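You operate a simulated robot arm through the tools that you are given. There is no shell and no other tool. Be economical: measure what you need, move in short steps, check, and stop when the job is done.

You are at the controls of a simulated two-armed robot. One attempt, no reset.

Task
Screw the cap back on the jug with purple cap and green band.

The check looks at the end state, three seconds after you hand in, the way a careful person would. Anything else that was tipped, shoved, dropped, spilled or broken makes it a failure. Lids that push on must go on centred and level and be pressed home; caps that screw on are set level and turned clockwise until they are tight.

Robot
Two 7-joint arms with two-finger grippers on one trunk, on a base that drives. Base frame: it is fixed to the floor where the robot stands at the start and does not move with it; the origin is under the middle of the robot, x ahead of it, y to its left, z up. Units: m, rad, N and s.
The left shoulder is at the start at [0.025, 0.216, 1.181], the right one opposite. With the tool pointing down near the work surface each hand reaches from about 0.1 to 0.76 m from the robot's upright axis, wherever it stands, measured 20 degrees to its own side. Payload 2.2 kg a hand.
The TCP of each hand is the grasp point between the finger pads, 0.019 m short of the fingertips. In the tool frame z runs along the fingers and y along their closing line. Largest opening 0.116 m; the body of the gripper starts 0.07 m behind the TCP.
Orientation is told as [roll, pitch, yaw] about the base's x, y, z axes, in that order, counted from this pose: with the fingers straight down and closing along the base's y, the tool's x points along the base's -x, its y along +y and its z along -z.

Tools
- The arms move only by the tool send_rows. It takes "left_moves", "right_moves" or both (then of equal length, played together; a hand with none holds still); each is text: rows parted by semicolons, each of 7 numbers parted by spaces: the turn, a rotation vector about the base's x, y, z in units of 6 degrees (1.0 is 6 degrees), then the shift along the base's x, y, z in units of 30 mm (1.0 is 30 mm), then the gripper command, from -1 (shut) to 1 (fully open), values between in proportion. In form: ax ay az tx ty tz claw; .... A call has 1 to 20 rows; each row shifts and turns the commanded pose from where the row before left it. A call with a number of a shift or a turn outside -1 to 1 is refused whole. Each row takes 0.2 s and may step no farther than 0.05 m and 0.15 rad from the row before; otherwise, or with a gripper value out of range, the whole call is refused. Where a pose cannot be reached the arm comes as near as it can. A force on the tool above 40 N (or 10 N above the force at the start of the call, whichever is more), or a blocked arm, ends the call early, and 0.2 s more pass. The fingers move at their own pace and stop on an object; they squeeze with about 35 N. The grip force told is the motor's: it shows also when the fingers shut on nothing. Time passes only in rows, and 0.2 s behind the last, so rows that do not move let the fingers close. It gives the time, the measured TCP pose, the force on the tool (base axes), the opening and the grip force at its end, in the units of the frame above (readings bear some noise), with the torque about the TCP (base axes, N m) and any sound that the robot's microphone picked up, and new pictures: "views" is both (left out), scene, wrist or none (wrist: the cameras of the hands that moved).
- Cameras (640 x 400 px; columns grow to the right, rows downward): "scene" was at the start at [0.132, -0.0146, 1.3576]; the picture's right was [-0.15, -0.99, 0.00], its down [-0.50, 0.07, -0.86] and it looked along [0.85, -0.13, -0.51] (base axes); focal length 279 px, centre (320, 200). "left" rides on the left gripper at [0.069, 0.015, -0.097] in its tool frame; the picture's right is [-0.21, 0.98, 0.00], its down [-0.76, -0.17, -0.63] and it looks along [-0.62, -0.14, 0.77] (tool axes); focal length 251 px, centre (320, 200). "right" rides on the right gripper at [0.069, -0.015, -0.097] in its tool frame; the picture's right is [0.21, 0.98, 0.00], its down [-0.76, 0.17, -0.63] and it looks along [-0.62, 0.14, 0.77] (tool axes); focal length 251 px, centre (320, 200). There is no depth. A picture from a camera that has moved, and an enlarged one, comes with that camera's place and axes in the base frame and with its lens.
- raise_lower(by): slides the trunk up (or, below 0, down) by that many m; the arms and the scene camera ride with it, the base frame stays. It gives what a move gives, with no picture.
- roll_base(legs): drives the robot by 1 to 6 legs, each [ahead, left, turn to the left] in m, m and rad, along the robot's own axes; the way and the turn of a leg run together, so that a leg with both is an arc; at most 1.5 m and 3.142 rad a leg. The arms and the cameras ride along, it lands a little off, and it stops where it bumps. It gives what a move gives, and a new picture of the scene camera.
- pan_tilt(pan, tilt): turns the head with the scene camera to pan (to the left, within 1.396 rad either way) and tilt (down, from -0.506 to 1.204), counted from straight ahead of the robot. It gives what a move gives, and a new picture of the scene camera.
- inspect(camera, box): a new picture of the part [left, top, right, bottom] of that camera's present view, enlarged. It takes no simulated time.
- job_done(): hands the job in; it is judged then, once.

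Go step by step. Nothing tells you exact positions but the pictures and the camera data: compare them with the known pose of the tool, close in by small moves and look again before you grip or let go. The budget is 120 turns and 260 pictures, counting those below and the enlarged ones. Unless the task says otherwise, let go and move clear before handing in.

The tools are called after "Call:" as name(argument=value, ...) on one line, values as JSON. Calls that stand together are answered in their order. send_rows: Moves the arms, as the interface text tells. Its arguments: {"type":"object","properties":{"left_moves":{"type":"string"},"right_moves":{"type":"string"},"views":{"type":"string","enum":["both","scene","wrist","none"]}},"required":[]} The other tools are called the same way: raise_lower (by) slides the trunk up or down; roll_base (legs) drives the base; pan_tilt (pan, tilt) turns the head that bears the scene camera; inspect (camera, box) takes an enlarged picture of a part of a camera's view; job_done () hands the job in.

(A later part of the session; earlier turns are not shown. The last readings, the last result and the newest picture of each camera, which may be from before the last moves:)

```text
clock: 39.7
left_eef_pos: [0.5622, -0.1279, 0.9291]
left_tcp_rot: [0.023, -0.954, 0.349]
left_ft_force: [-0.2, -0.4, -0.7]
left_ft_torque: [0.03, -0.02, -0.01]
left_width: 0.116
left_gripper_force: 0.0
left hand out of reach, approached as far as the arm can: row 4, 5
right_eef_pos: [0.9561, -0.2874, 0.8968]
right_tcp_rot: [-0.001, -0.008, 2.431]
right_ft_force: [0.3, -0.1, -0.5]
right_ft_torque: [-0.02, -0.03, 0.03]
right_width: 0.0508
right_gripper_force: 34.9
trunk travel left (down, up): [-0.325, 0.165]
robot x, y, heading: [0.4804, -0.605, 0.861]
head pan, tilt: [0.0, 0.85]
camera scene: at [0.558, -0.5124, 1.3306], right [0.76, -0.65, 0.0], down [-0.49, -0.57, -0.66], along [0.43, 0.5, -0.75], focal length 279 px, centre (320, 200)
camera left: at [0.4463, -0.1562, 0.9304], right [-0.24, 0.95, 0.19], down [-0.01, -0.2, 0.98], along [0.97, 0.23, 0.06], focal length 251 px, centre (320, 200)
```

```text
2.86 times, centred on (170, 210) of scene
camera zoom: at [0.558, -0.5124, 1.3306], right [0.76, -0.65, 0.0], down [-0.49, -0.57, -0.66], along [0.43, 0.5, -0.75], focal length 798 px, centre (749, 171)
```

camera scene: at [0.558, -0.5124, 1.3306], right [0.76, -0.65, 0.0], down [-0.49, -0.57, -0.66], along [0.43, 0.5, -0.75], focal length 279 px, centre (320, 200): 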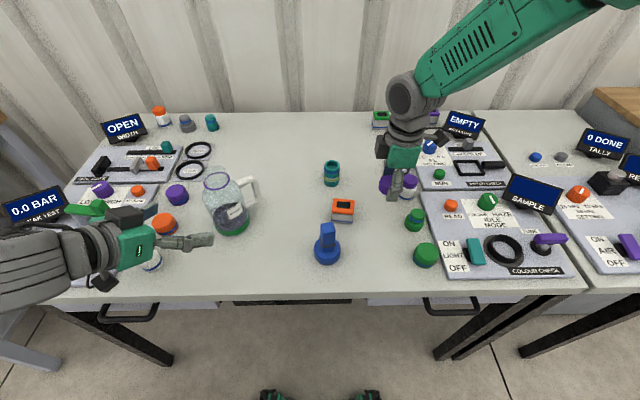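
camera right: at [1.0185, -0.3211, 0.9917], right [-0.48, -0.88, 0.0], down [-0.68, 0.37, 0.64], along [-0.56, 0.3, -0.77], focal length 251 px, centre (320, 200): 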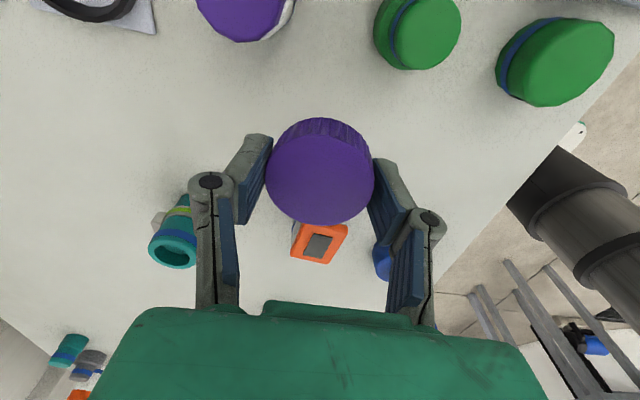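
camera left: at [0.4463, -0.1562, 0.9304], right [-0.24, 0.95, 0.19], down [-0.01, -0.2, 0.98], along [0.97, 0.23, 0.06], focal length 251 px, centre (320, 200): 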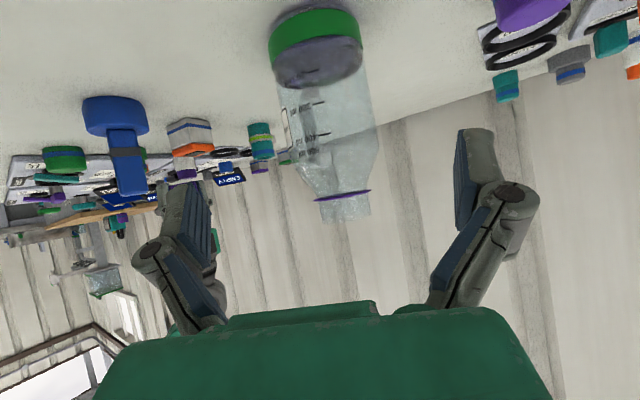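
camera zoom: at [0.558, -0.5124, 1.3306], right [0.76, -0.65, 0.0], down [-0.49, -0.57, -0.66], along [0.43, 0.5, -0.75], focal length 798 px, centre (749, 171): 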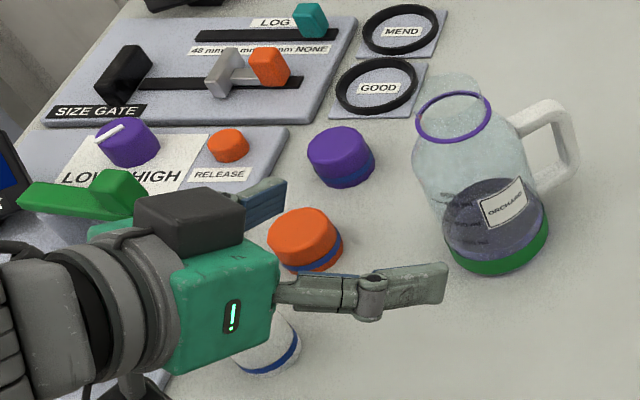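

The yaw reached 20°, which is enough. I'll shift slightly sideways, advance halfway along the finger direction and check the straddle.

Call:
send_rows(left_moves="0 0 0 -0.05 0.133 -0.2 1;0 0 0 -0.05 0.133 -0.2 1;0 0 0 0.497 0.18 -0.372 1;0 0 0 0.497 0.18 -0.372 1;0 0 0 0.497 0.18 -0.372 1;0 0 0 0 0 0 1;0 0 0 0 0 0 1;0 0 0 0 0 0 1;0 0 0 0 0 0 1;0 0 0 0 0 0 1;0 0 0 0 0 0 1;0 0 0 0 0 0 1;0 0 0 0 0 0 1")

Call:
inspect(camera="scene", box=[100, 150, 280, 270])

```text
clock: 42.5
left_eef_pos: [0.6067, -0.1039, 0.8844]
left_tcp_rot: [0.021, -0.954, 0.351]
left_ft_force: [-0.2, -0.1, 0.1]
left_ft_torque: [0.02, -0.01, -0.02]
left_width: 0.116
left_gripper_force: 0.1
right_eef_pos: [0.9547, -0.2882, 0.8951]
right_tcp_rot: [0.0, -0.007, 2.43]
right_ft_force: [-0.6, 0.1, 0.0]
right_ft_torque: [0.02, -0.02, -0.02]
right_width: 0.0511
right_gripper_force: 34.9
trunk travel left (down, up): [-0.325, 0.165]
robot x, y, heading: [0.4845, -0.6044, 0.86]
head pan, tilt: [0.0, 0.85]
camera scene: at [0.5583, -0.5123, 1.3306], right [0.76, -0.65, 0.0], down [-0.49, -0.57, -0.66], along [0.43, 0.5, -0.75], focal length 279 px, centre (320, 200)
camera left: at [0.491, -0.133, 0.8844], right [-0.24, 0.95, 0.19], down [-0.01, -0.2, 0.98], along [0.97, 0.23, 0.06], focal length 251 px, centre (320, 200)
```

scene: 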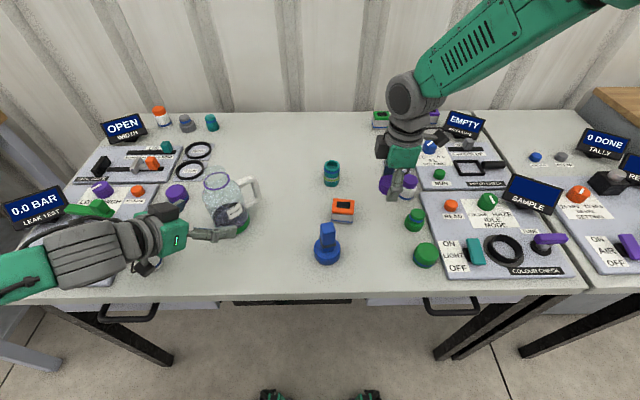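
left: 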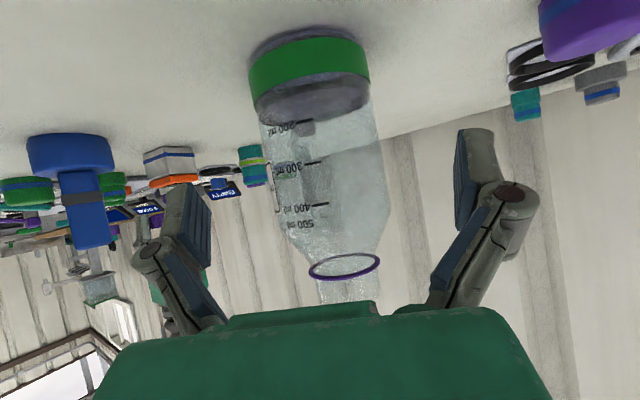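

```text
3.33 times, centred on (190, 210) of scene
camera zoom: at [0.5583, -0.5123, 1.3306], right [0.76, -0.65, 0.0], down [-0.49, -0.57, -0.66], along [0.43, 0.5, -0.75], focal length 931 px, centre (753, 167)
```

zoom: 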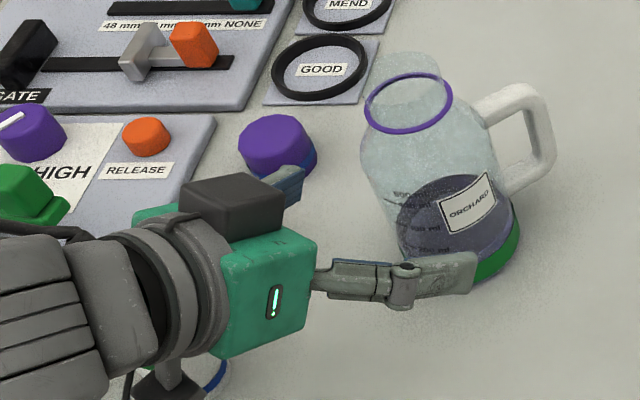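

The fingers straddle the jug with lateral error of about 1 mm. I'll advance the last 5 cm and check.

Call:
send_rows(left_moves="0 0 0 0.35 0.137 -0.284 1;0 0 0 0.35 0.137 -0.284 1;0 0 0 0.35 0.137 -0.284 1;0 0 0 0.35 0.137 -0.284 1;0 0 0 0 0 0 1;0 0 0 0 0 0 1;0 0 0 0 0 0 1;0 0 0 0 0 0 1;0 0 0 0 0 0 1;0 0 0 0 0 0 1;0 0 0 0 0 0 1;0 0 0 0 0 0 1")

Call:
inspect(camera="scene", box=[120, 150, 280, 260])

```text
clock: 45.1
left_eef_pos: [0.648, -0.089, 0.8514]
left_tcp_rot: [0.023, -0.954, 0.351]
left_ft_force: [-0.6, 0.0, -0.6]
left_ft_torque: [-0.01, -0.02, -0.01]
left_width: 0.116
left_gripper_force: 0.1
right_eef_pos: [0.9541, -0.2872, 0.8957]
right_tcp_rot: [0.0, -0.008, 2.431]
right_ft_force: [-0.1, -0.1, 0.8]
right_ft_torque: [0.01, 0.02, 0.0]
right_width: 0.0509
right_gripper_force: 34.6
trunk travel left (down, up): [-0.325, 0.165]
robot x, y, heading: [0.481, -0.6059, 0.857]
head pan, tilt: [0.0, 0.85]
camera scene: at [0.5586, -0.5123, 1.3305], right [0.76, -0.65, 0.0], down [-0.49, -0.57, -0.66], along [0.43, 0.5, -0.75], focal length 279 px, centre (320, 200)
camera left: at [0.5318, -0.1175, 0.8515], right [-0.24, 0.95, 0.19], down [-0.01, -0.2, 0.98], along [0.97, 0.23, 0.06], focal length 251 px, centre (320, 200)
```

scene: 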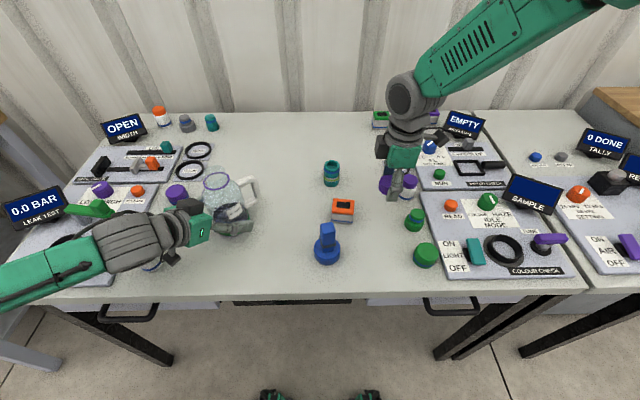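
left: 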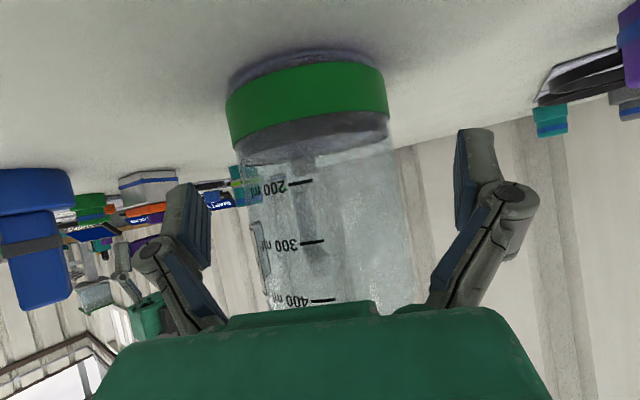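

```text
3.64 times, centred on (200, 205) of scene
camera zoom: at [0.5586, -0.5123, 1.3305], right [0.76, -0.65, 0.0], down [-0.49, -0.57, -0.66], along [0.43, 0.5, -0.75], focal length 1016 px, centre (756, 182)
```

zoom: 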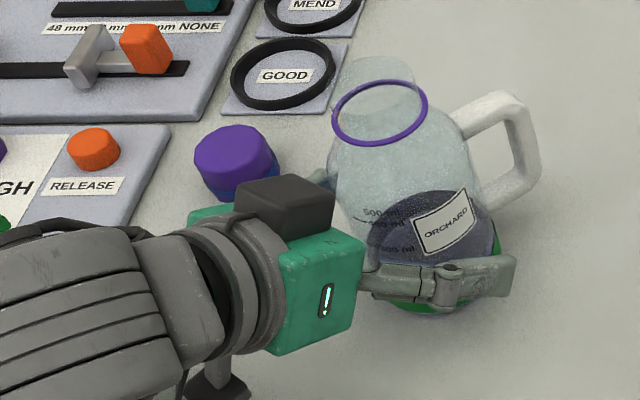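

The left fingers straddle the jug cleanly. Before closing, I'll bring the capped right hand slowly over the neck to keep sway small.

Call:
send_rows(right_moves="0 0 0 0 0 0.4 -1;0 0 0 0 0 0.5 -1;0 0 0 0 0 0.5 -1;0 0 0 0 0 0.5 -1;0 0 0 0 0 0.5 -1;0 0 0 0 0 0.5 -1;0 0 0 0 0 0.5 -1;0 0 0 0 0 0.4 -1;0 0 0 -0.2 0.13 0 -1;0 0 0 -0.33 0.226 0 -1;0 0 0 -0.33 0.226 0 -1;0 0 0 -0.33 0.226 0 -1;0 0 0 -0.33 0.226 0 -1;0 0 0 -0.33 0.226 0 -1;0 0 0 -0.33 0.226 0 -1;0 0 0 -0.33 0.226 0 -1;0 0 0 -0.33 0.226 0 -1;0 0 0 -0.33 0.226 0 -1;0 0 0 -0.33 0.226 0 -1;0 0 0 -0.2 0.13 0 -1", views="scene")

Call:
send_rows(right_moves="0 0 0 -0.2 0.13 0 -1;0 0 0 -0.33 0.226 0 -1;0 0 0 -0.33 0.226 0 -1;0 0 0 -0.33 0.226 0 -1;0 0 0 -0.33 0.226 0 -1;0 0 0 -0.33 0.226 0 -1;0 0 0 -0.33 0.226 0 -1;0 0 0 -0.33 0.226 0 -1;0 0 0 -0.33 0.226 0 -1;0 0 0 -0.33 0.226 0 -1;0 0 0 -0.2 0.13 0 -1;0 0 0 0 0 0 -1;0 0 0 0 0 0 -1;0 0 0 0 0 0 -1;0 0 0 0 0 0 -1", views="both")

```text
clock: 49.3
left_eef_pos: [0.6475, -0.088, 0.8525]
left_tcp_rot: [0.022, -0.955, 0.35]
left_ft_force: [-0.5, -0.8, -0.5]
left_ft_torque: [0.0, 0.04, 0.01]
left_width: 0.1163
left_gripper_force: 0.0
right_eef_pos: [0.8397, -0.2098, 1.0088]
right_tcp_rot: [0.0, -0.008, 2.43]
right_ft_force: [-0.2, 1.2, 0.2]
right_ft_torque: [-0.03, -0.02, 0.01]
right_width: 0.0507
right_gripper_force: 35.1
trunk travel left (down, up): [-0.325, 0.165]
robot x, y, heading: [0.485, -0.6055, 0.862]
head pan, tilt: [0.0, 0.85]
camera scene: at [0.5575, -0.5117, 1.3306], right [0.76, -0.65, 0.0], down [-0.49, -0.57, -0.66], along [0.43, 0.5, -0.75], focal length 279 px, centre (320, 200)
```

scene: 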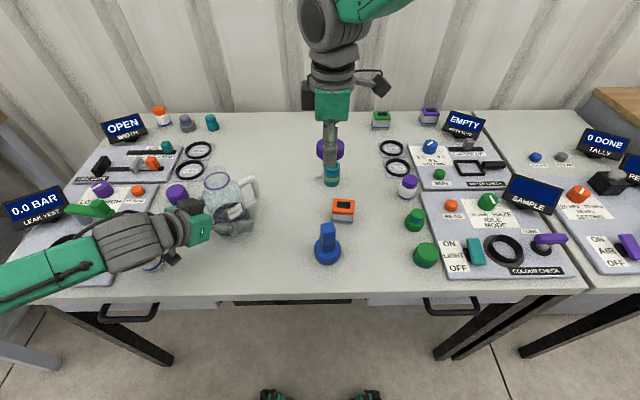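

```text
clock: 52.5
left_eef_pos: [0.6484, -0.0891, 0.8511]
left_tcp_rot: [0.022, -0.954, 0.351]
left_ft_force: [0.9, 0.1, -0.9]
left_ft_torque: [0.02, -0.01, 0.0]
left_width: 0.1161
left_gripper_force: 0.1
right_eef_pos: [0.7526, -0.1427, 1.0122]
right_tcp_rot: [0.004, -0.019, 2.406]
right_ft_force: [-0.1, 0.0, 0.1]
right_ft_torque: [0.0, 0.02, -0.01]
right_width: 0.0507
right_gripper_force: 35.1
trunk travel left (down, up): [-0.325, 0.165]
robot x, y, heading: [0.482, -0.6027, 0.86]
head pan, tilt: [0.0, 0.85]
camera scene: at [0.5571, -0.5112, 1.3305], right [0.76, -0.65, 0.0], down [-0.49, -0.57, -0.66], along [0.43, 0.5, -0.75], focal length 279 px, centre (320, 200)
camera right: at [0.817, -0.1779, 1.1062], right [-0.5, -0.87, 0.0], down [-0.66, 0.38, 0.65], along [-0.56, 0.32, -0.76], focal length 251 px, centre (320, 200)
```

scene: 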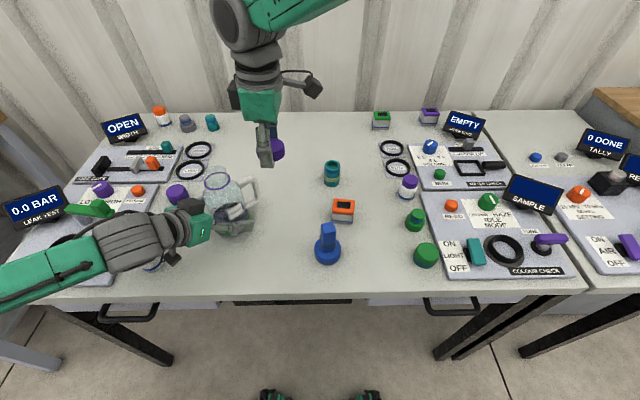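
right: 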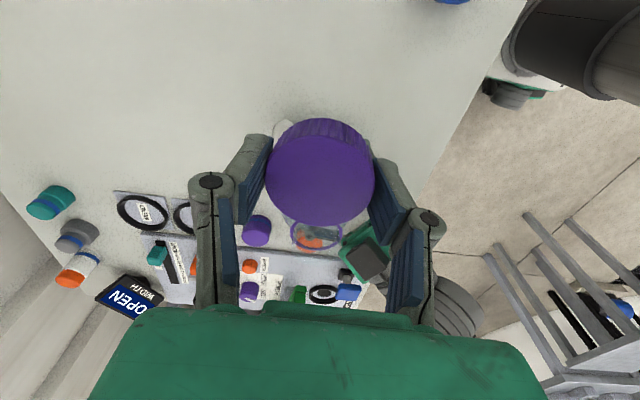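

The right wrist is nearing a limit at this yaw, as its orientation is drifting. I'll unwind it by 40° clockwise before continuing to the jug.

Call:
send_rows(right_moves="0 0 -1 0 0 0 -1;0 0 -1 0 0 0 -1;0 0 -1 0 0 0 -1;0 0 -1 0 0 0 -1;0 0 -1 0 0 0 -1;0 0 -1 0 0 0 -1;0 0 -1 0 0 0 -1;0 0 0 0 0 0 -1;0 0 0 0 0 0 -1;0 0 0 0 0 0 -1;0 0 0 0 0 0 -1;0 0 0 0 0 0 -1", views="none")

```text
clock: 55.1
left_eef_pos: [0.6488, -0.0894, 0.8518]
left_tcp_rot: [0.023, -0.955, 0.352]
left_ft_force: [0.3, 0.0, 0.9]
left_ft_torque: [-0.01, 0.0, 0.02]
left_width: 0.1161
left_gripper_force: 0.1
right_eef_pos: [0.7531, -0.1411, 1.0129]
right_tcp_rot: [0.012, -0.016, 1.674]
right_ft_force: [0.7, -0.5, -0.1]
right_ft_torque: [0.0, -0.01, -0.03]
right_width: 0.0509
right_gripper_force: 35.0
trunk travel left (down, up): [-0.325, 0.165]
robot x, y, heading: [0.4834, -0.6046, 0.856]
head pan, tilt: [0.0, 0.85]
```

Call:
send_rows(right_moves="-0.1 0.15 0 -0.2 0.1 0 -1;0 0 0 -0.317 0.19 0 -1;0 0 0 -0.317 0.19 0 -1;0 0 0 -0.317 0.19 0 -1;0 0 0 -0.317 0.19 0 -1;0 0 0 -0.317 0.19 0 -1;0 0 0 -0.2 0.12 0 -1;0 0 0 0 0 0 -1;0 0 0 0 0 0 -1;0 0 0 0 0 0 -1;0 0 0 0 0 0 -1;0 0 0 0 0 0 -1", views="both")

```text
clock: 57.7
left_eef_pos: [0.6486, -0.0889, 0.8519]
left_tcp_rot: [0.023, -0.954, 0.348]
left_ft_force: [0.6, -0.9, -0.1]
left_ft_torque: [0.0, 0.0, -0.03]
left_width: 0.1161
left_gripper_force: 0.1
right_eef_pos: [0.6825, -0.106, 1.0093]
right_tcp_rot: [0.016, 0.001, 1.696]
right_ft_force: [-0.4, -0.2, -0.2]
right_ft_torque: [0.0, 0.0, 0.01]
right_width: 0.0508
right_gripper_force: 35.1
trunk travel left (down, up): [-0.325, 0.165]
robot x, y, heading: [0.4811, -0.606, 0.854]
head pan, tilt: [0.0, 0.85]
camera scene: at [0.5568, -0.5109, 1.3305], right [0.76, -0.65, 0.0], down [-0.49, -0.57, -0.66], along [0.43, 0.5, -0.75], focal length 279 px, centre (320, 200)
camera right: at [0.7082, -0.1714, 1.1057], right [-0.94, -0.34, 0.02], down [-0.25, 0.73, 0.63], along [-0.22, 0.59, -0.77], focal length 251 px, centre (320, 200)
```

scene: 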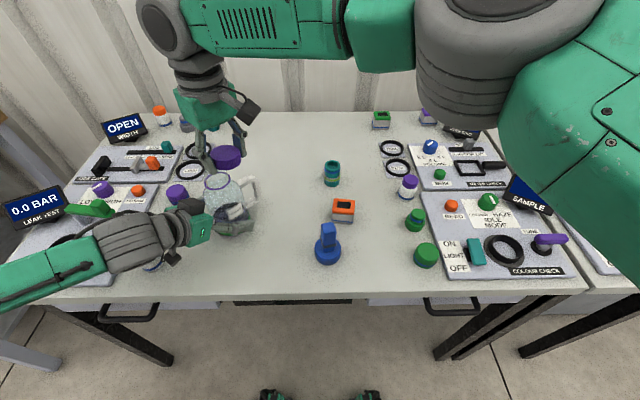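
right: 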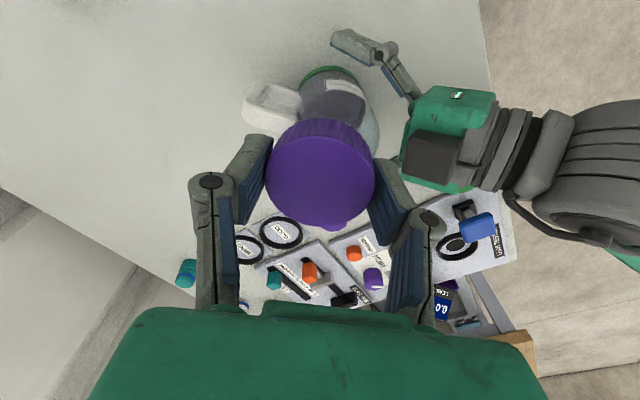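

I'm about 3 cm short of the jug axis. I'll finish that, level the roll, then close the left hand on the jug.

Call:
send_rows(right_moves="-0.15 0 0 -0.2 0.2 0 -1;0 0 0 -0.2 0.2 0 -1;0 0 0 -0.2 0.17 0 -1;0 0 0 -0.2 0.16 0 -1;0 0 0 0 0 0 -1;0 0 0 0 0 0 -1;0 0 0 0 0 0 -1;0 0 0 0 0 0 -1;0 0 0 0 0 0 -1;0 0 0 0 0 0 -1;0 0 0 0 0 0 -1;0 0 0 0 0 0 -1;0 0 0 0 0 0 -1;0 0 0 0 0 0 -1", left_moves="0 0 0 0 0 0 1;0 0 0 0 0 0 1;0 0 0 0 0 0 1;0 0 0 0 0 0 1;0 0 0 0 0 0 1;0 0 0 0 0 0 1;0 0 0 0 0 0 1;0 0 0 0 0 0 1;0 0 0 0 0 0 0.6;0 0 0 0 0 0 0.55;0 0 0 0 0 0 0.5;0 0 0 0 0 0 -1;0 0 0 0 0 0 -1;0 0 0 0 0 0 -1", views="both")

Call:
inspect(camera="scene", box=[140, 100, 300, 260])

```text
clock: 60.7
left_eef_pos: [0.6479, -0.0878, 0.8516]
left_tcp_rot: [0.023, -0.956, 0.351]
left_ft_force: [-0.8, -1.5, 1.2]
left_ft_torque: [0.08, -0.04, -0.01]
left_width: 0.0708
left_gripper_force: 35.2
right_eef_pos: [0.6901, -0.1034, 1.0062]
right_tcp_rot: [0.017, 0.018, 1.696]
right_ft_force: [-0.2, 0.2, -0.1]
right_ft_torque: [-0.01, -0.02, -0.01]
right_width: 0.0508
right_gripper_force: 35.2
right hand out of reach, approached as far as the arm can: row 1, 2, 3, 4
trunk travel left (down, up): [-0.325, 0.165]
robot x, y, heading: [0.4807, -0.6022, 0.856]
head pan, tilt: [0.0, 0.85]
camera scene: at [0.5568, -0.511, 1.3306], right [0.76, -0.65, 0.0], down [-0.49, -0.57, -0.66], along [0.43, 0.5, -0.75], focal length 279 px, centre (320, 200)
camera right: at [0.7154, -0.1664, 1.1028], right [-0.94, -0.33, 0.02], down [-0.25, 0.74, 0.62], along [-0.22, 0.58, -0.78], focal length 251 px, centre (320, 200)
camera left: at [0.5318, -0.1175, 0.8515], right [-0.24, 0.95, 0.19], down [-0.01, -0.2, 0.98], along [0.97, 0.23, 0.06], focal length 251 px, centre (320, 200)
```

scene: 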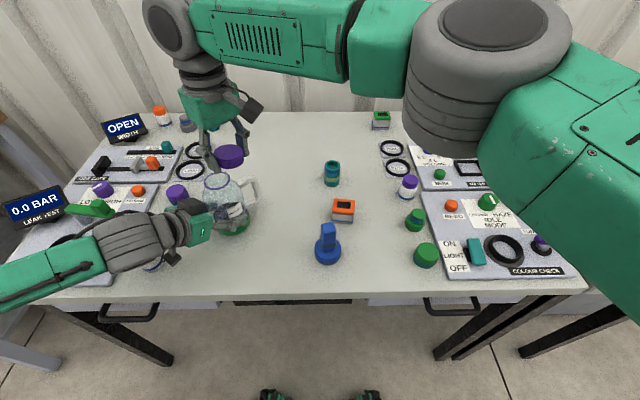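
right: 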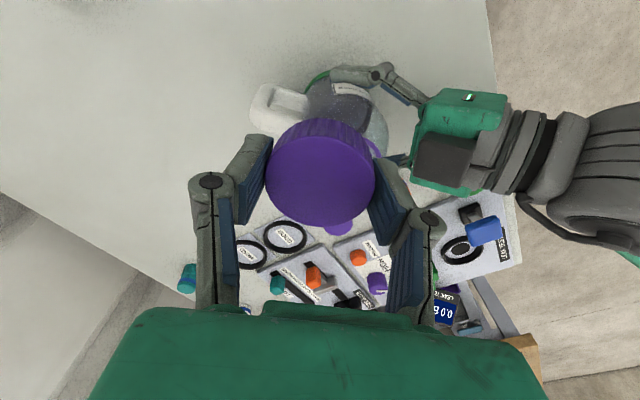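
left: 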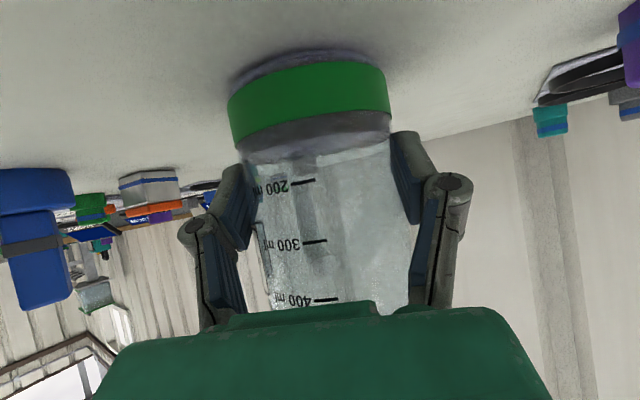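

```text
2.50 times, centred on (220, 180) of scene
camera zoom: at [0.5568, -0.511, 1.3306], right [0.76, -0.65, 0.0], down [-0.49, -0.57, -0.66], along [0.43, 0.5, -0.75], focal length 698 px, centre (570, 250)
```

zoom: 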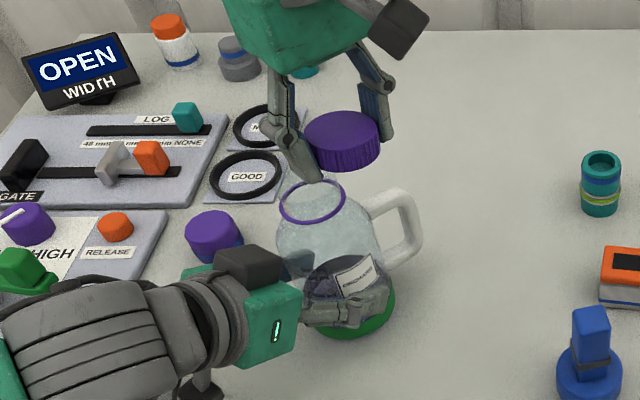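

The left hand grips the jug, but the right arm is at full stretch and can't reach the axis. I'll release, back both hands off and shift the robot about 0.17 m left.

Call:
send_rows(left_moves="0 0 0 0 0 0 1;0 0 0 0 0 0 1;0 0 0 0 0 0 1;0 0 0 -0.35 -0.127 0.264 1;0 0 0 -0.497 -0.18 0.372 1;0 0 0 -0.497 -0.18 0.372 1;0 0 0 -0.497 -0.18 0.372 1;0 0 0 -0.497 -0.18 0.372 1;0 0 0 -0.497 -0.18 0.372 1;0 0 0 -0.497 -0.18 0.372 1;0 0 0 0 0 0.6 1;0 0 0 0 0 0.6 1;0 0 0 0 0 0.6 1;0 0 0 0 0 0.6 1;0 0 0 0 0 0.6 1;0 0 0 0 0 0.6 1;0 0 0 0 0 0.6 1;0 0 0 0 0 0 1", right_moves="0 0 0 0 0 0 -1;0 0 0 0 0 0 -1;0 0 0 0 0 0 -1;0 0 0 0.2 -0.2 0.1 -1;0 0 0 0.2 -0.2 0.1 -1;0 0 0 0.2 -0.2 0.1 -1;0 0 0 0.2 -0.2 0.1 -1;0 0 0 0.2 -0.2 0.1 -1;0 0 0 0.2 -0.2 0.1 -1;0 0 0 0.2 -0.2 0.1 -1;0 0 0 0.2 -0.2 0.1 -1;0 0 0 0.2 -0.2 0.1 -1;0 0 0 0.2 -0.2 0.1 -1;0 0 0 0 0 0 -1;0 0 0 0 0 0 -1;0 0 0 0 0 0 -1;0 0 0 0 0 0 -1;0 0 0 0 0 0 -1", views="scene")

```text
clock: 64.5
left_eef_pos: [0.5631, -0.0923, 1.0421]
left_tcp_rot: [0.019, -0.953, 0.35]
left_ft_force: [0.0, -0.1, 0.1]
left_ft_torque: [-0.04, -0.03, -0.04]
left_width: 0.1165
left_gripper_force: 0.0
left hand out of reach, approached as far as the arm can: row 11, 12, 13, 14, 15, 16
right_eef_pos: [0.7486, -0.1632, 1.0343]
right_tcp_rot: [0.017, 0.016, 1.696]
right_ft_force: [0.0, -0.3, 0.3]
right_ft_torque: [0.0, -0.01, 0.0]
right_width: 0.0507
right_gripper_force: 34.9
trunk travel left (down, up): [-0.325, 0.165]
robot x, y, heading: [0.4809, -0.6055, 0.858]
head pan, tilt: [0.0, 0.85]
camera scene: at [0.5568, -0.5114, 1.3306], right [0.76, -0.65, 0.0], down [-0.49, -0.57, -0.66], along [0.43, 0.5, -0.75], focal length 279 px, centre (320, 200)
```

scene: 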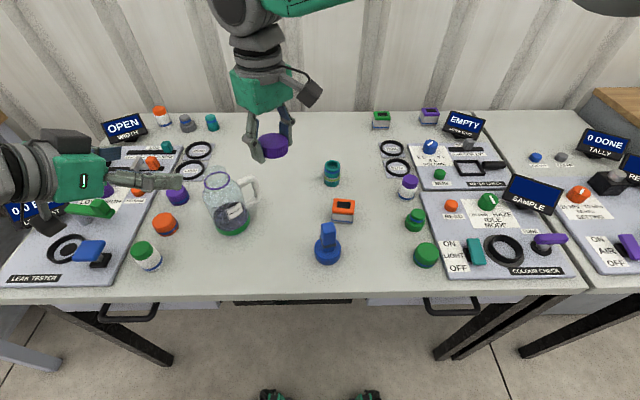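

The jug is undisturbed. I'll drive the robot 0.17 m to its left.

Call:
roll_base(legs=[[0, 0.17, 0]])

Call:
send_rows(right_moves="0 0 0 0 0 0 -1;0 0 0 0 0 0 -1;0 0 0 0 0 0 -1;0 0 0 0 0 0 -1;0 0 0 0 0 0 -1;0 0 0 0 0 0 -1;0 0 0 0 0 0 -1;0 0 0 0 0 0 -1;0 0 0 0 0 0 -1;0 0 0 0 0 0 -1;0 0 0 0 0 0 -1;0 0 0 0 0 0 -1;0 0 0 0 0 0 -1;0 0 0 0 0 0 -1;0 0 0 0 0 0 -1;0 0 0 0 0 0 -1;0 0 0 0 0 0 -1;0 0 0 0 0 0 -1;0 0 0 0 0 0 -1;0 0 0 0 0 0 -1", views="both")

```text
clock: 66.0
left_eef_pos: [0.4388, 0.0122, 1.0441]
left_tcp_rot: [0.035, -0.948, 0.344]
left_ft_force: [1.2, -1.2, 0.1]
left_ft_torque: [0.03, 0.06, 0.08]
left_width: 0.1162
left_gripper_force: 0.1
right_eef_pos: [0.6239, -0.0584, 1.0371]
right_tcp_rot: [0.023, 0.012, 1.704]
right_ft_force: [2.2, 0.3, 1.0]
right_ft_torque: [0.01, 0.11, 0.01]
right_width: 0.0508
right_gripper_force: 35.1
trunk travel left (down, up): [-0.325, 0.165]
robot x, y, heading: [0.3506, -0.4969, 0.871]
head pan, tilt: [0.0, 0.85]
camera scene: at [0.4434, -0.4149, 1.3305], right [0.76, -0.65, -0.01], down [-0.49, -0.57, -0.66], along [0.42, 0.51, -0.75], focal length 279 px, centre (320, 200)
```

scene: 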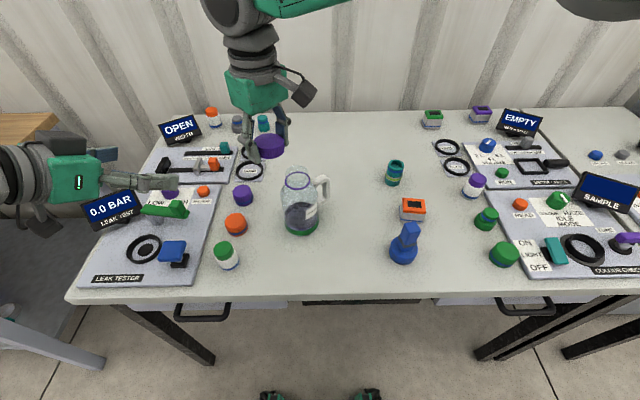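

```text
clock: 70.2
left_eef_pos: [0.4355, 0.0099, 1.0453]
left_tcp_rot: [0.028, -0.954, 0.349]
left_ft_force: [0.5, -0.5, 0.1]
left_ft_torque: [-0.01, 0.03, 0.01]
left_width: 0.1158
left_gripper_force: 0.1
right_eef_pos: [0.6226, -0.0574, 1.0374]
right_tcp_rot: [0.017, 0.011, 1.703]
right_ft_force: [0.9, 0.2, 0.5]
right_ft_torque: [0.0, 0.08, -0.01]
right_width: 0.0505
right_gripper_force: 34.6
trunk travel left (down, up): [-0.325, 0.165]
robot x, y, heading: [0.3556, -0.4973, 0.869]
head pan, tilt: [0.0, 0.85]
camera scene: at [0.4406, -0.4119, 1.3306], right [0.76, -0.65, -0.01], down [-0.49, -0.57, -0.66], along [0.42, 0.5, -0.75], focal length 279 px, centre (320, 200)
camera right: at [0.6481, -0.1229, 1.1347], right [-0.94, -0.34, 0.02], down [-0.25, 0.74, 0.63], along [-0.23, 0.58, -0.78], focal length 251 px, centre (320, 200)
```

scene: 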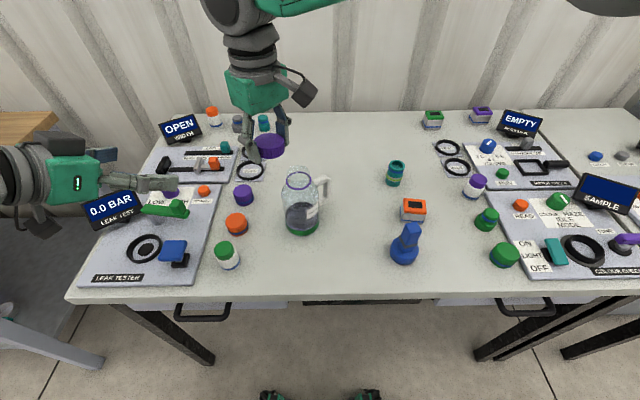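
right: 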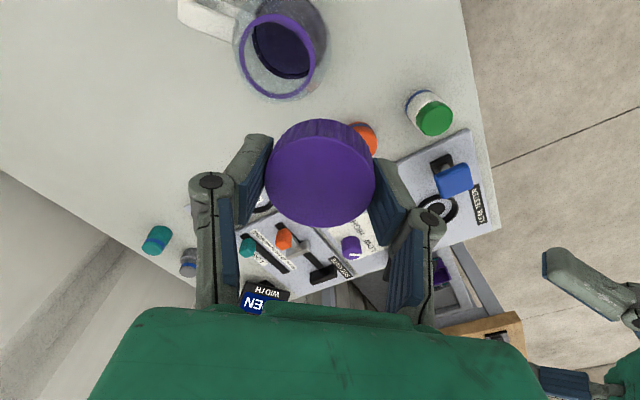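

The robot has settled and the jug ring reads (0.658,-0.087). I'll bring the left hand back to its stand-off, which now has better reach.

Call:
send_rows(left_moves="0 0 0 0.3 -0.45 0 1;0 0 0 0.3 -0.45 0 1;0 0 0 0.3 -0.45 0 1;0 0 0 0.3 -0.45 0 1;0 0 0 0.3 -0.45 0 1;0 0 0 0.3 -0.45 0 1;0 0 0 0.3 -0.45 0 1;0 0 0 0.3 -0.45 0 1;0 0 0 0.3 -0.45 0 1;0 0 0 0.3 -0.45 0 1;0 0 0 0.15 0 -0.6 1;0 0 0 0.15 0 -0.6 1;0 0 0 0.15 0 -0.6 1;0 0 0 0.15 0 -0.6 1;0 0 0 0.1 0 -0.6 1;0 0 0 0.1 0 -0.6 1;0 0 0 0 0 0 1;0 0 0 0 0 0 1;0 0 0 0 0 0 1;0 0 0 0 0 0 1", views="none")

Call:
send_rows(left_moves="0 0 0 0 0 0 1;0 0 0 0 0 0 1;0 0 0 0 0 0 1;0 0 0 0 0 0 1;0 0 0 0 0 0 1;0 0 0 0 0 0 1;0 0 0 0 0 0 1;0 0 0 0 0 0 1", views="both")

```text
clock: 74.4
left_eef_pos: [0.5664, -0.0849, 0.9496]
left_tcp_rot: [0.02, -0.958, 0.359]
left_ft_force: [0.1, 0.5, -0.1]
left_ft_torque: [0.0, 0.01, 0.0]
left_width: 0.116
left_gripper_force: 0.0
left hand out of reach, approached as far as the arm can: row 1, 2, 3, 4, 5, 6, 8, 16
right_eef_pos: [0.6158, -0.0528, 1.0371]
right_tcp_rot: [0.014, 0.016, 1.703]
right_ft_force: [0.6, -0.5, 0.3]
right_ft_torque: [-0.02, 0.04, -0.02]
right_width: 0.0502
right_gripper_force: 34.5
trunk travel left (down, up): [-0.325, 0.165]
robot x, y, heading: [0.3532, -0.4946, 0.865]
head pan, tilt: [0.0, 0.85]
```

```text
clock: 76.2
left_eef_pos: [0.5639, -0.0834, 0.9492]
left_tcp_rot: [0.016, -0.958, 0.36]
left_ft_force: [-0.4, -0.6, 0.2]
left_ft_torque: [0.0, 0.03, 0.01]
left_width: 0.1159
left_gripper_force: 0.1
right_eef_pos: [0.6124, -0.0504, 1.0367]
right_tcp_rot: [0.013, 0.018, 1.704]
right_ft_force: [1.1, 0.2, 0.2]
right_ft_torque: [0.01, 0.03, 0.02]
right_width: 0.0504
right_gripper_force: 35.1
trunk travel left (down, up): [-0.325, 0.165]
robot x, y, heading: [0.3525, -0.4918, 0.872]
head pan, tilt: [0.0, 0.85]
camera scene: at [0.429, -0.4012, 1.3305], right [0.76, -0.65, 0.0], down [-0.49, -0.58, -0.66], along [0.43, 0.5, -0.75], focal length 279 px, centre (320, 200)
camera left: at [0.4469, -0.1127, 0.9489], right [-0.24, 0.95, 0.18], down [-0.01, -0.19, 0.98], along [0.97, 0.23, 0.06], focal length 251 px, centre (320, 200)
```

scene: 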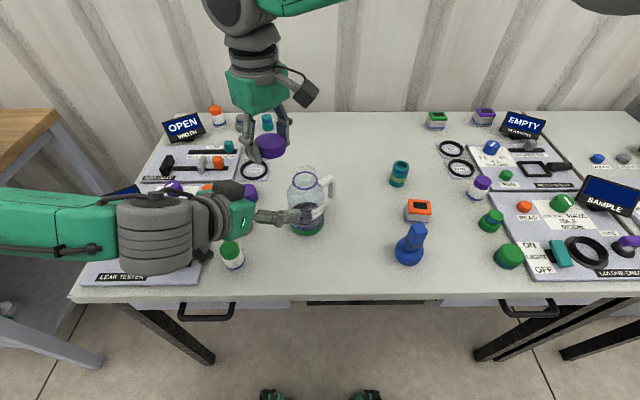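
left: 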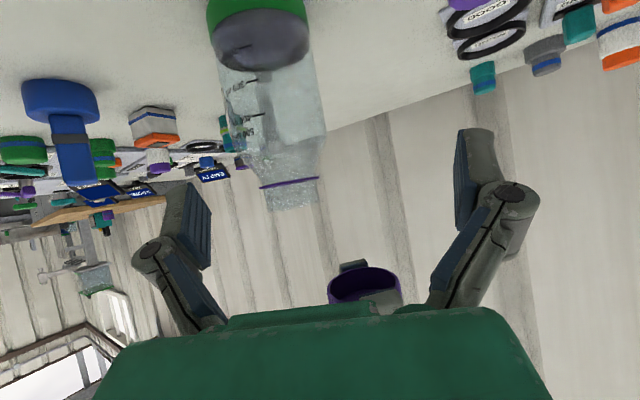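

The left arm is limited at this yaw. I'll approach from the other side of the green bottle instead, with yaw about -20° and a higher grip at z≈0.875 so the camera clears the orange cap.

Call:
send_rows(left_moves="0 0 0 -0.4 0.2 0.3 1;0 0 -0.97 -0.1 0.14 0 1;0 0 -0.97 -0.1 0.14 0 1;0 0 -0.97 -0.1 0.14 0 1;0 0 -0.97 -0.1 0.14 0 1;0 0 -0.97 0 0.14 0 1;0 0 -0.97 0 0.14 0 1;0 0 -0.97 0 0.14 0 1;0 0 0 0 0 0 1;0 0 0 0 0 0 1;0 0 0 0 0 0 1;0 0 0 0 0 0 1;0 0 0 0 0 0 1;0 0 0 0 0 0 1;0 0 0 0 0 0 1;0 0 0 0 0 0 1;0 0 0 0 0 0 1;0 0 0 0 0 0 1", views="both")

Call:
inspect(camera="scene", box=[140, 140, 360, 280])

```text
clock: 80.0
left_eef_pos: [0.5383, -0.0452, 0.9587]
left_tcp_rot: [0.014, -0.957, -0.349]
left_ft_force: [0.2, -0.5, -0.2]
left_ft_torque: [0.0, 0.02, 0.02]
left_width: 0.1161
left_gripper_force: 0.0
right_eef_pos: [0.6122, -0.0514, 1.0376]
right_tcp_rot: [0.013, 0.02, 1.703]
right_ft_force: [-0.1, -0.2, -0.7]
right_ft_torque: [-0.01, 0.0, 0.01]
right_width: 0.0502
right_gripper_force: 35.2
trunk travel left (down, up): [-0.325, 0.165]
robot x, y, heading: [0.3566, -0.4897, 0.866]
head pan, tilt: [0.0, 0.85]
camera scene: at [0.4286, -0.4006, 1.3305], right [0.76, -0.65, 0.0], down [-0.49, -0.58, -0.66], along [0.43, 0.5, -0.75], focal length 279 px, centre (320, 200)
camera left: at [0.4308, 0.0077, 0.9583], right [0.44, 0.88, 0.18], down [-0.14, -0.14, 0.98], along [0.89, -0.45, 0.06], focal length 251 px, centre (320, 200)
```

scene: 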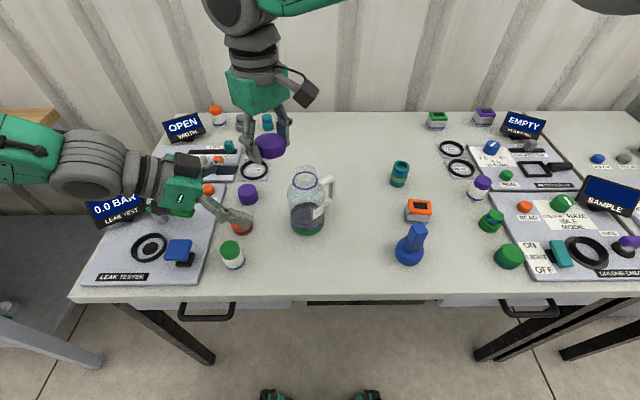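
left: 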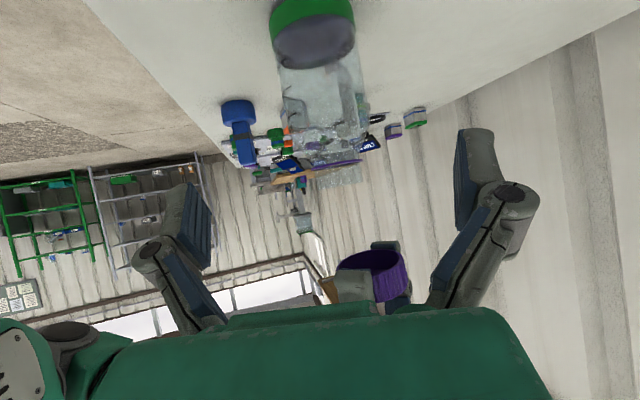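

```text
2.86 times, centred on (250, 210) of scene
camera zoom: at [0.4286, -0.4006, 1.3305], right [0.76, -0.65, 0.0], down [-0.49, -0.58, -0.66], along [0.43, 0.5, -0.75], focal length 798 px, centre (520, 171)
```

zoom: 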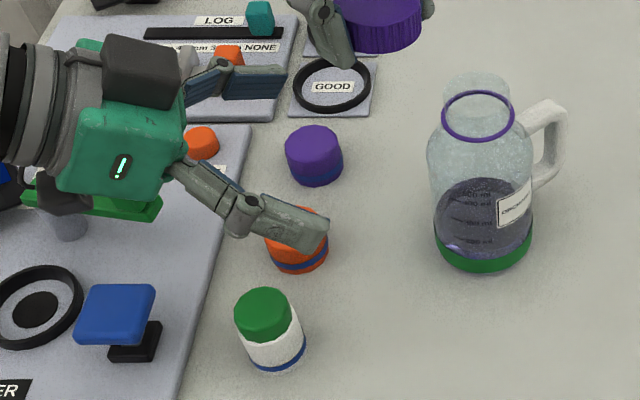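

No limit here. The jug reads (0.66,-0.086), so I'll advance along the finger direction and check partway.

Call:
send_rows(left_moves="0 0 0 0.468 -0.156 -0.349 1;0 0 0 0.468 -0.156 -0.349 1;0 0 0 0.468 -0.156 -0.349 1;0 0 0 0.468 -0.156 -0.349 1;0 0 0 0.468 -0.156 -0.349 1;0 0 0 0 0 0 1;0 0 0 0 0 0 1;0 0 0 0 0 0 1;0 0 0 0 0 0 1;0 0 0 0 0 0 1;0 0 0 0 0 0 1;0 0 0 0 0 0 1;0 0 0 0 0 0 1", views="wrist")

Call:
inspect(camera="scene", box=[160, 140, 360, 280])

```text
clock: 82.8
left_eef_pos: [0.6081, -0.0692, 0.9066]
left_tcp_rot: [0.016, -0.957, -0.35]
left_ft_force: [0.1, 0.2, 0.5]
left_ft_torque: [-0.01, -0.01, -0.01]
left_width: 0.1164
left_gripper_force: 0.1
right_eef_pos: [0.6122, -0.0519, 1.0372]
right_tcp_rot: [0.01, 0.018, 1.704]
right_ft_force: [0.4, -0.1, 0.1]
right_ft_torque: [0.0, 0.0, -0.02]
right_width: 0.0499
right_gripper_force: 35.3
trunk travel left (down, up): [-0.325, 0.165]
robot x, y, heading: [0.3545, -0.4978, 0.869]
head pan, tilt: [0.0, 0.85]
camera left: at [0.5008, -0.0169, 0.9059], right [0.44, 0.88, 0.18], down [-0.14, -0.14, 0.98], along [0.89, -0.46, 0.06], focal length 251 px, centre (320, 200)
```

left: 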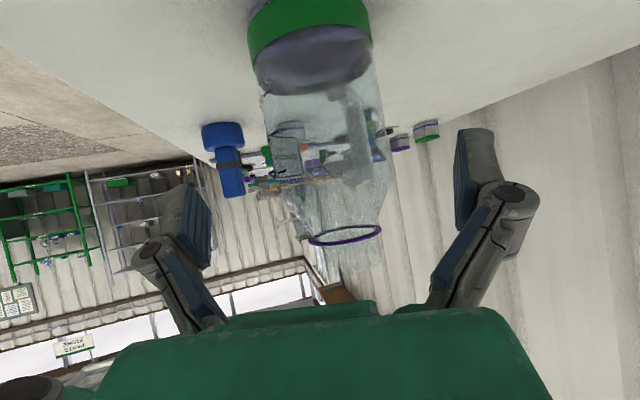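

```text
2.86 times, centred on (260, 210) of scene
camera zoom: at [0.429, -0.4006, 1.3305], right [0.76, -0.65, 0.0], down [-0.49, -0.58, -0.66], along [0.43, 0.5, -0.75], focal length 798 px, centre (491, 171)
```

zoom: 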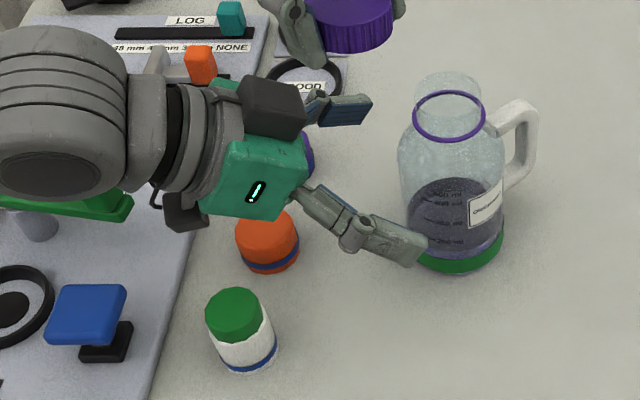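

The left hand is aligned. I'll finish slightly lower and further back than planned, so the box on the left gripper stays clear of the right fingers around the neck. Then I'll settle and close.

Call:
send_rows(left_moves="0 0 0 0.317 -0.1 -0.43 1;0 0 0 0.317 -0.1 -0.43 1;0 0 0 0.317 -0.1 -0.43 1;0 0 0 0.317 -0.1 -0.43 1;0 0 0 0 0 0 1;0 0 0 0 0 0 1;0 0 0 0 0 0 1;0 0 0 0 0 0 1;0 0 0 0 0 0 1;0 0 0 0 0 0 1;0 0 0 0 0 0 1", views="both")

Call:
inspect(camera="scene", box=[180, 140, 360, 260])

```text
clock: 85.2
left_eef_pos: [0.6465, -0.0828, 0.8552]
left_tcp_rot: [0.014, -0.957, -0.35]
left_ft_force: [0.9, 0.9, 0.6]
left_ft_torque: [0.03, 0.01, -0.03]
left_width: 0.1163
left_gripper_force: 0.0
right_eef_pos: [0.613, -0.0502, 1.0363]
right_tcp_rot: [0.012, 0.02, 1.703]
right_ft_force: [0.3, 1.0, -0.7]
right_ft_torque: [0.0, 0.01, -0.02]
right_width: 0.0501
right_gripper_force: 35.3
trunk travel left (down, up): [-0.325, 0.165]
robot x, y, heading: [0.3556, -0.4935, 0.865]
head pan, tilt: [0.0, 0.85]
camera scene: at [0.4294, -0.4007, 1.3305], right [0.76, -0.65, 0.0], down [-0.49, -0.58, -0.66], along [0.43, 0.5, -0.75], focal length 279 px, centre (320, 200)
camera left: at [0.5392, -0.0297, 0.8548], right [0.44, 0.88, 0.18], down [-0.14, -0.14, 0.98], along [0.89, -0.46, 0.06], focal length 251 px, centre (320, 200)
```

scene: 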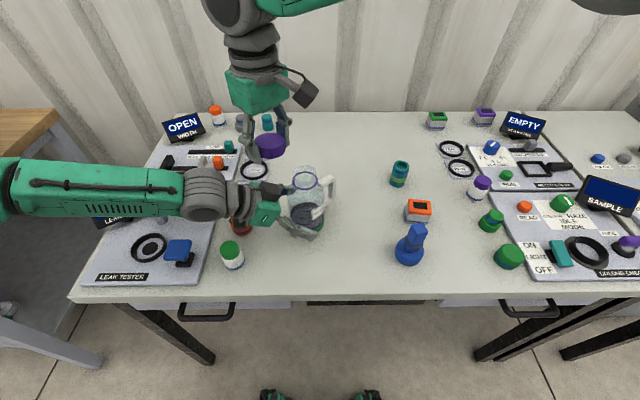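
left: 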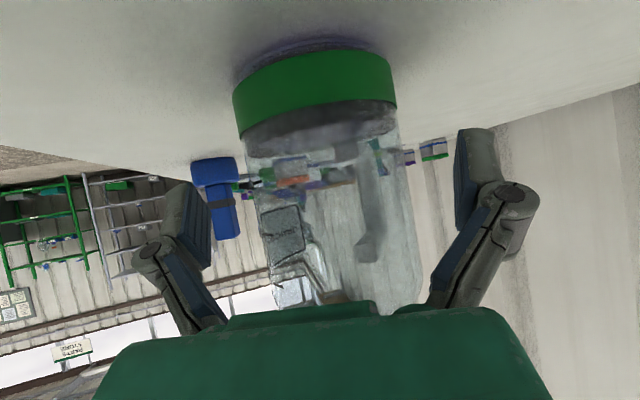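

```text
3.33 times, centred on (270, 200) of scene
camera zoom: at [0.4294, -0.4007, 1.3305], right [0.76, -0.65, 0.0], down [-0.49, -0.58, -0.66], along [0.43, 0.5, -0.75], focal length 931 px, centre (487, 200)
```

zoom: 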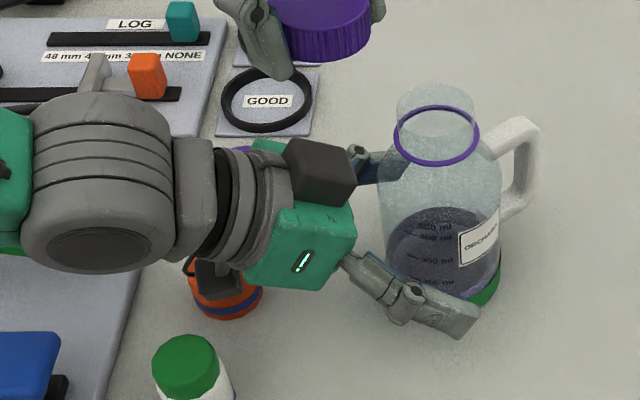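

There's good clearance everywhere. Now I'll move the right hand above the neck, levelled, then close the left on the jug.

Call:
send_rows(right_moves="-0.115 -0.19 0 0.26 -0.2 0 -1;0 0 0 0.26 -0.2 0 -1;0 0 0 0.26 -0.2 0 -1;0 0 0 0.26 -0.2 0 -1;0 0 0 0.26 -0.2 0 -1;0 0 0 0.26 -0.2 0 -1;0 0 0 0 0 -0.25 -1;0 0 0 0 0 -0.25 -1;0 0 0 0 0 0 -1;0 0 0 0 0 0 -1;0 0 0 0 0 0 -1;0 0 0 0 0 0 -1;0 0 0 0 0 0 -1;0 0 0 0 0 0 -1;0 0 0 0 0 0 -1;0 0 0 0 0 0 -1;0 0 0 0 0 0 -1", left_moves="0 0 0 0 0 0 1;0 0 0 0 0 0 1;0 0 0 0 0 0 1;0 0 0 0 0 0 1;0 0 0 0 0 0 1;0 0 0 0 0 0 1;0 0 0 0 0 0 1;0 0 0 0 0 0 1;0 0 0 0 0 0 1;0 0 0 0 0 0 1;0 0 0 0 0 0 0.6;0 0 0 0 0 0 0.5;0 0 0 0 0 0 0.4;0 0 0 0 0 0 0.3;0 0 0 0 0 0 -1;0 0 0 0 0 0 -1;0 0 0 0 0 0 -1", views="both")

Call:
inspect(camera="scene", box=[230, 110, 350, 250])

```text
clock: 88.8
left_eef_pos: [0.6469, -0.0831, 0.8553]
left_tcp_rot: [0.014, -0.959, -0.348]
left_ft_force: [-0.6, 0.4, 0.6]
left_ft_torque: [-0.04, -0.02, 0.03]
left_width: 0.0703
left_gripper_force: 35.0
right_eef_pos: [0.6593, -0.0864, 1.0209]
right_tcp_rot: [-0.004, 0.033, 1.704]
right_ft_force: [-0.5, 0.5, 0.8]
right_ft_torque: [-0.03, -0.02, -0.02]
right_width: 0.0498
right_gripper_force: 35.3
trunk travel left (down, up): [-0.325, 0.165]
robot x, y, heading: [0.3509, -0.4949, 0.871]
head pan, tilt: [0.0, 0.85]
camera scene: at [0.4294, -0.401, 1.3305], right [0.76, -0.65, 0.0], down [-0.49, -0.58, -0.66], along [0.43, 0.5, -0.75], focal length 279 px, centre (320, 200)
camera right: at [0.6836, -0.1485, 1.1191], right [-0.94, -0.34, 0.0], down [-0.27, 0.75, 0.61], along [-0.21, 0.57, -0.8], focal length 251 px, centre (320, 200)
camera left: at [0.5392, -0.0298, 0.8548], right [0.44, 0.88, 0.18], down [-0.14, -0.14, 0.98], along [0.89, -0.46, 0.06], focal length 251 px, centre (320, 200)
```

scene: 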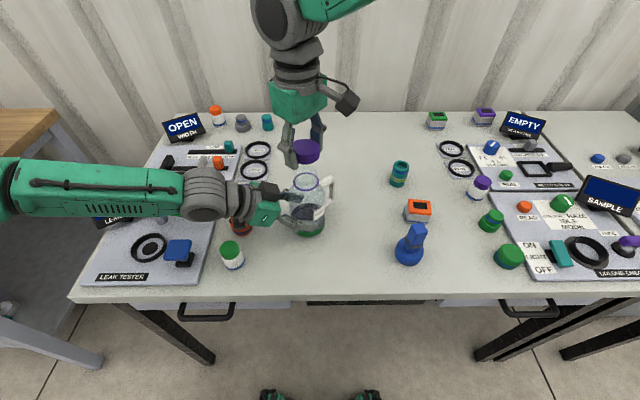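
right: 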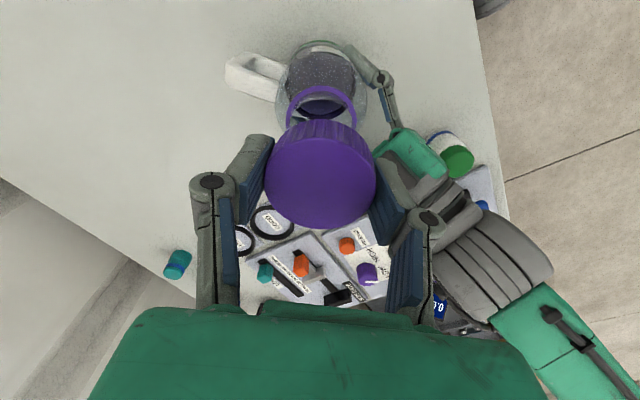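
left: 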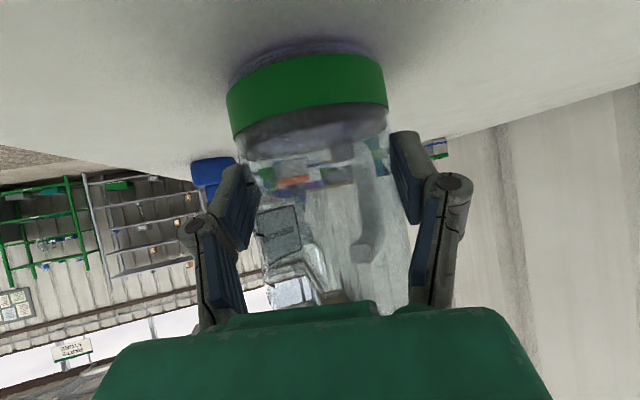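

```text
2.86 times, centred on (290, 180) of scene
camera zoom: at [0.4294, -0.401, 1.3305], right [0.76, -0.65, 0.0], down [-0.49, -0.58, -0.66], along [0.43, 0.5, -0.75], focal length 798 px, centre (406, 257)
```

zoom: 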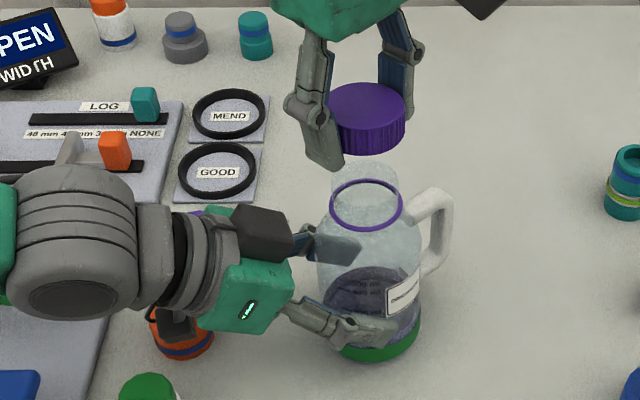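

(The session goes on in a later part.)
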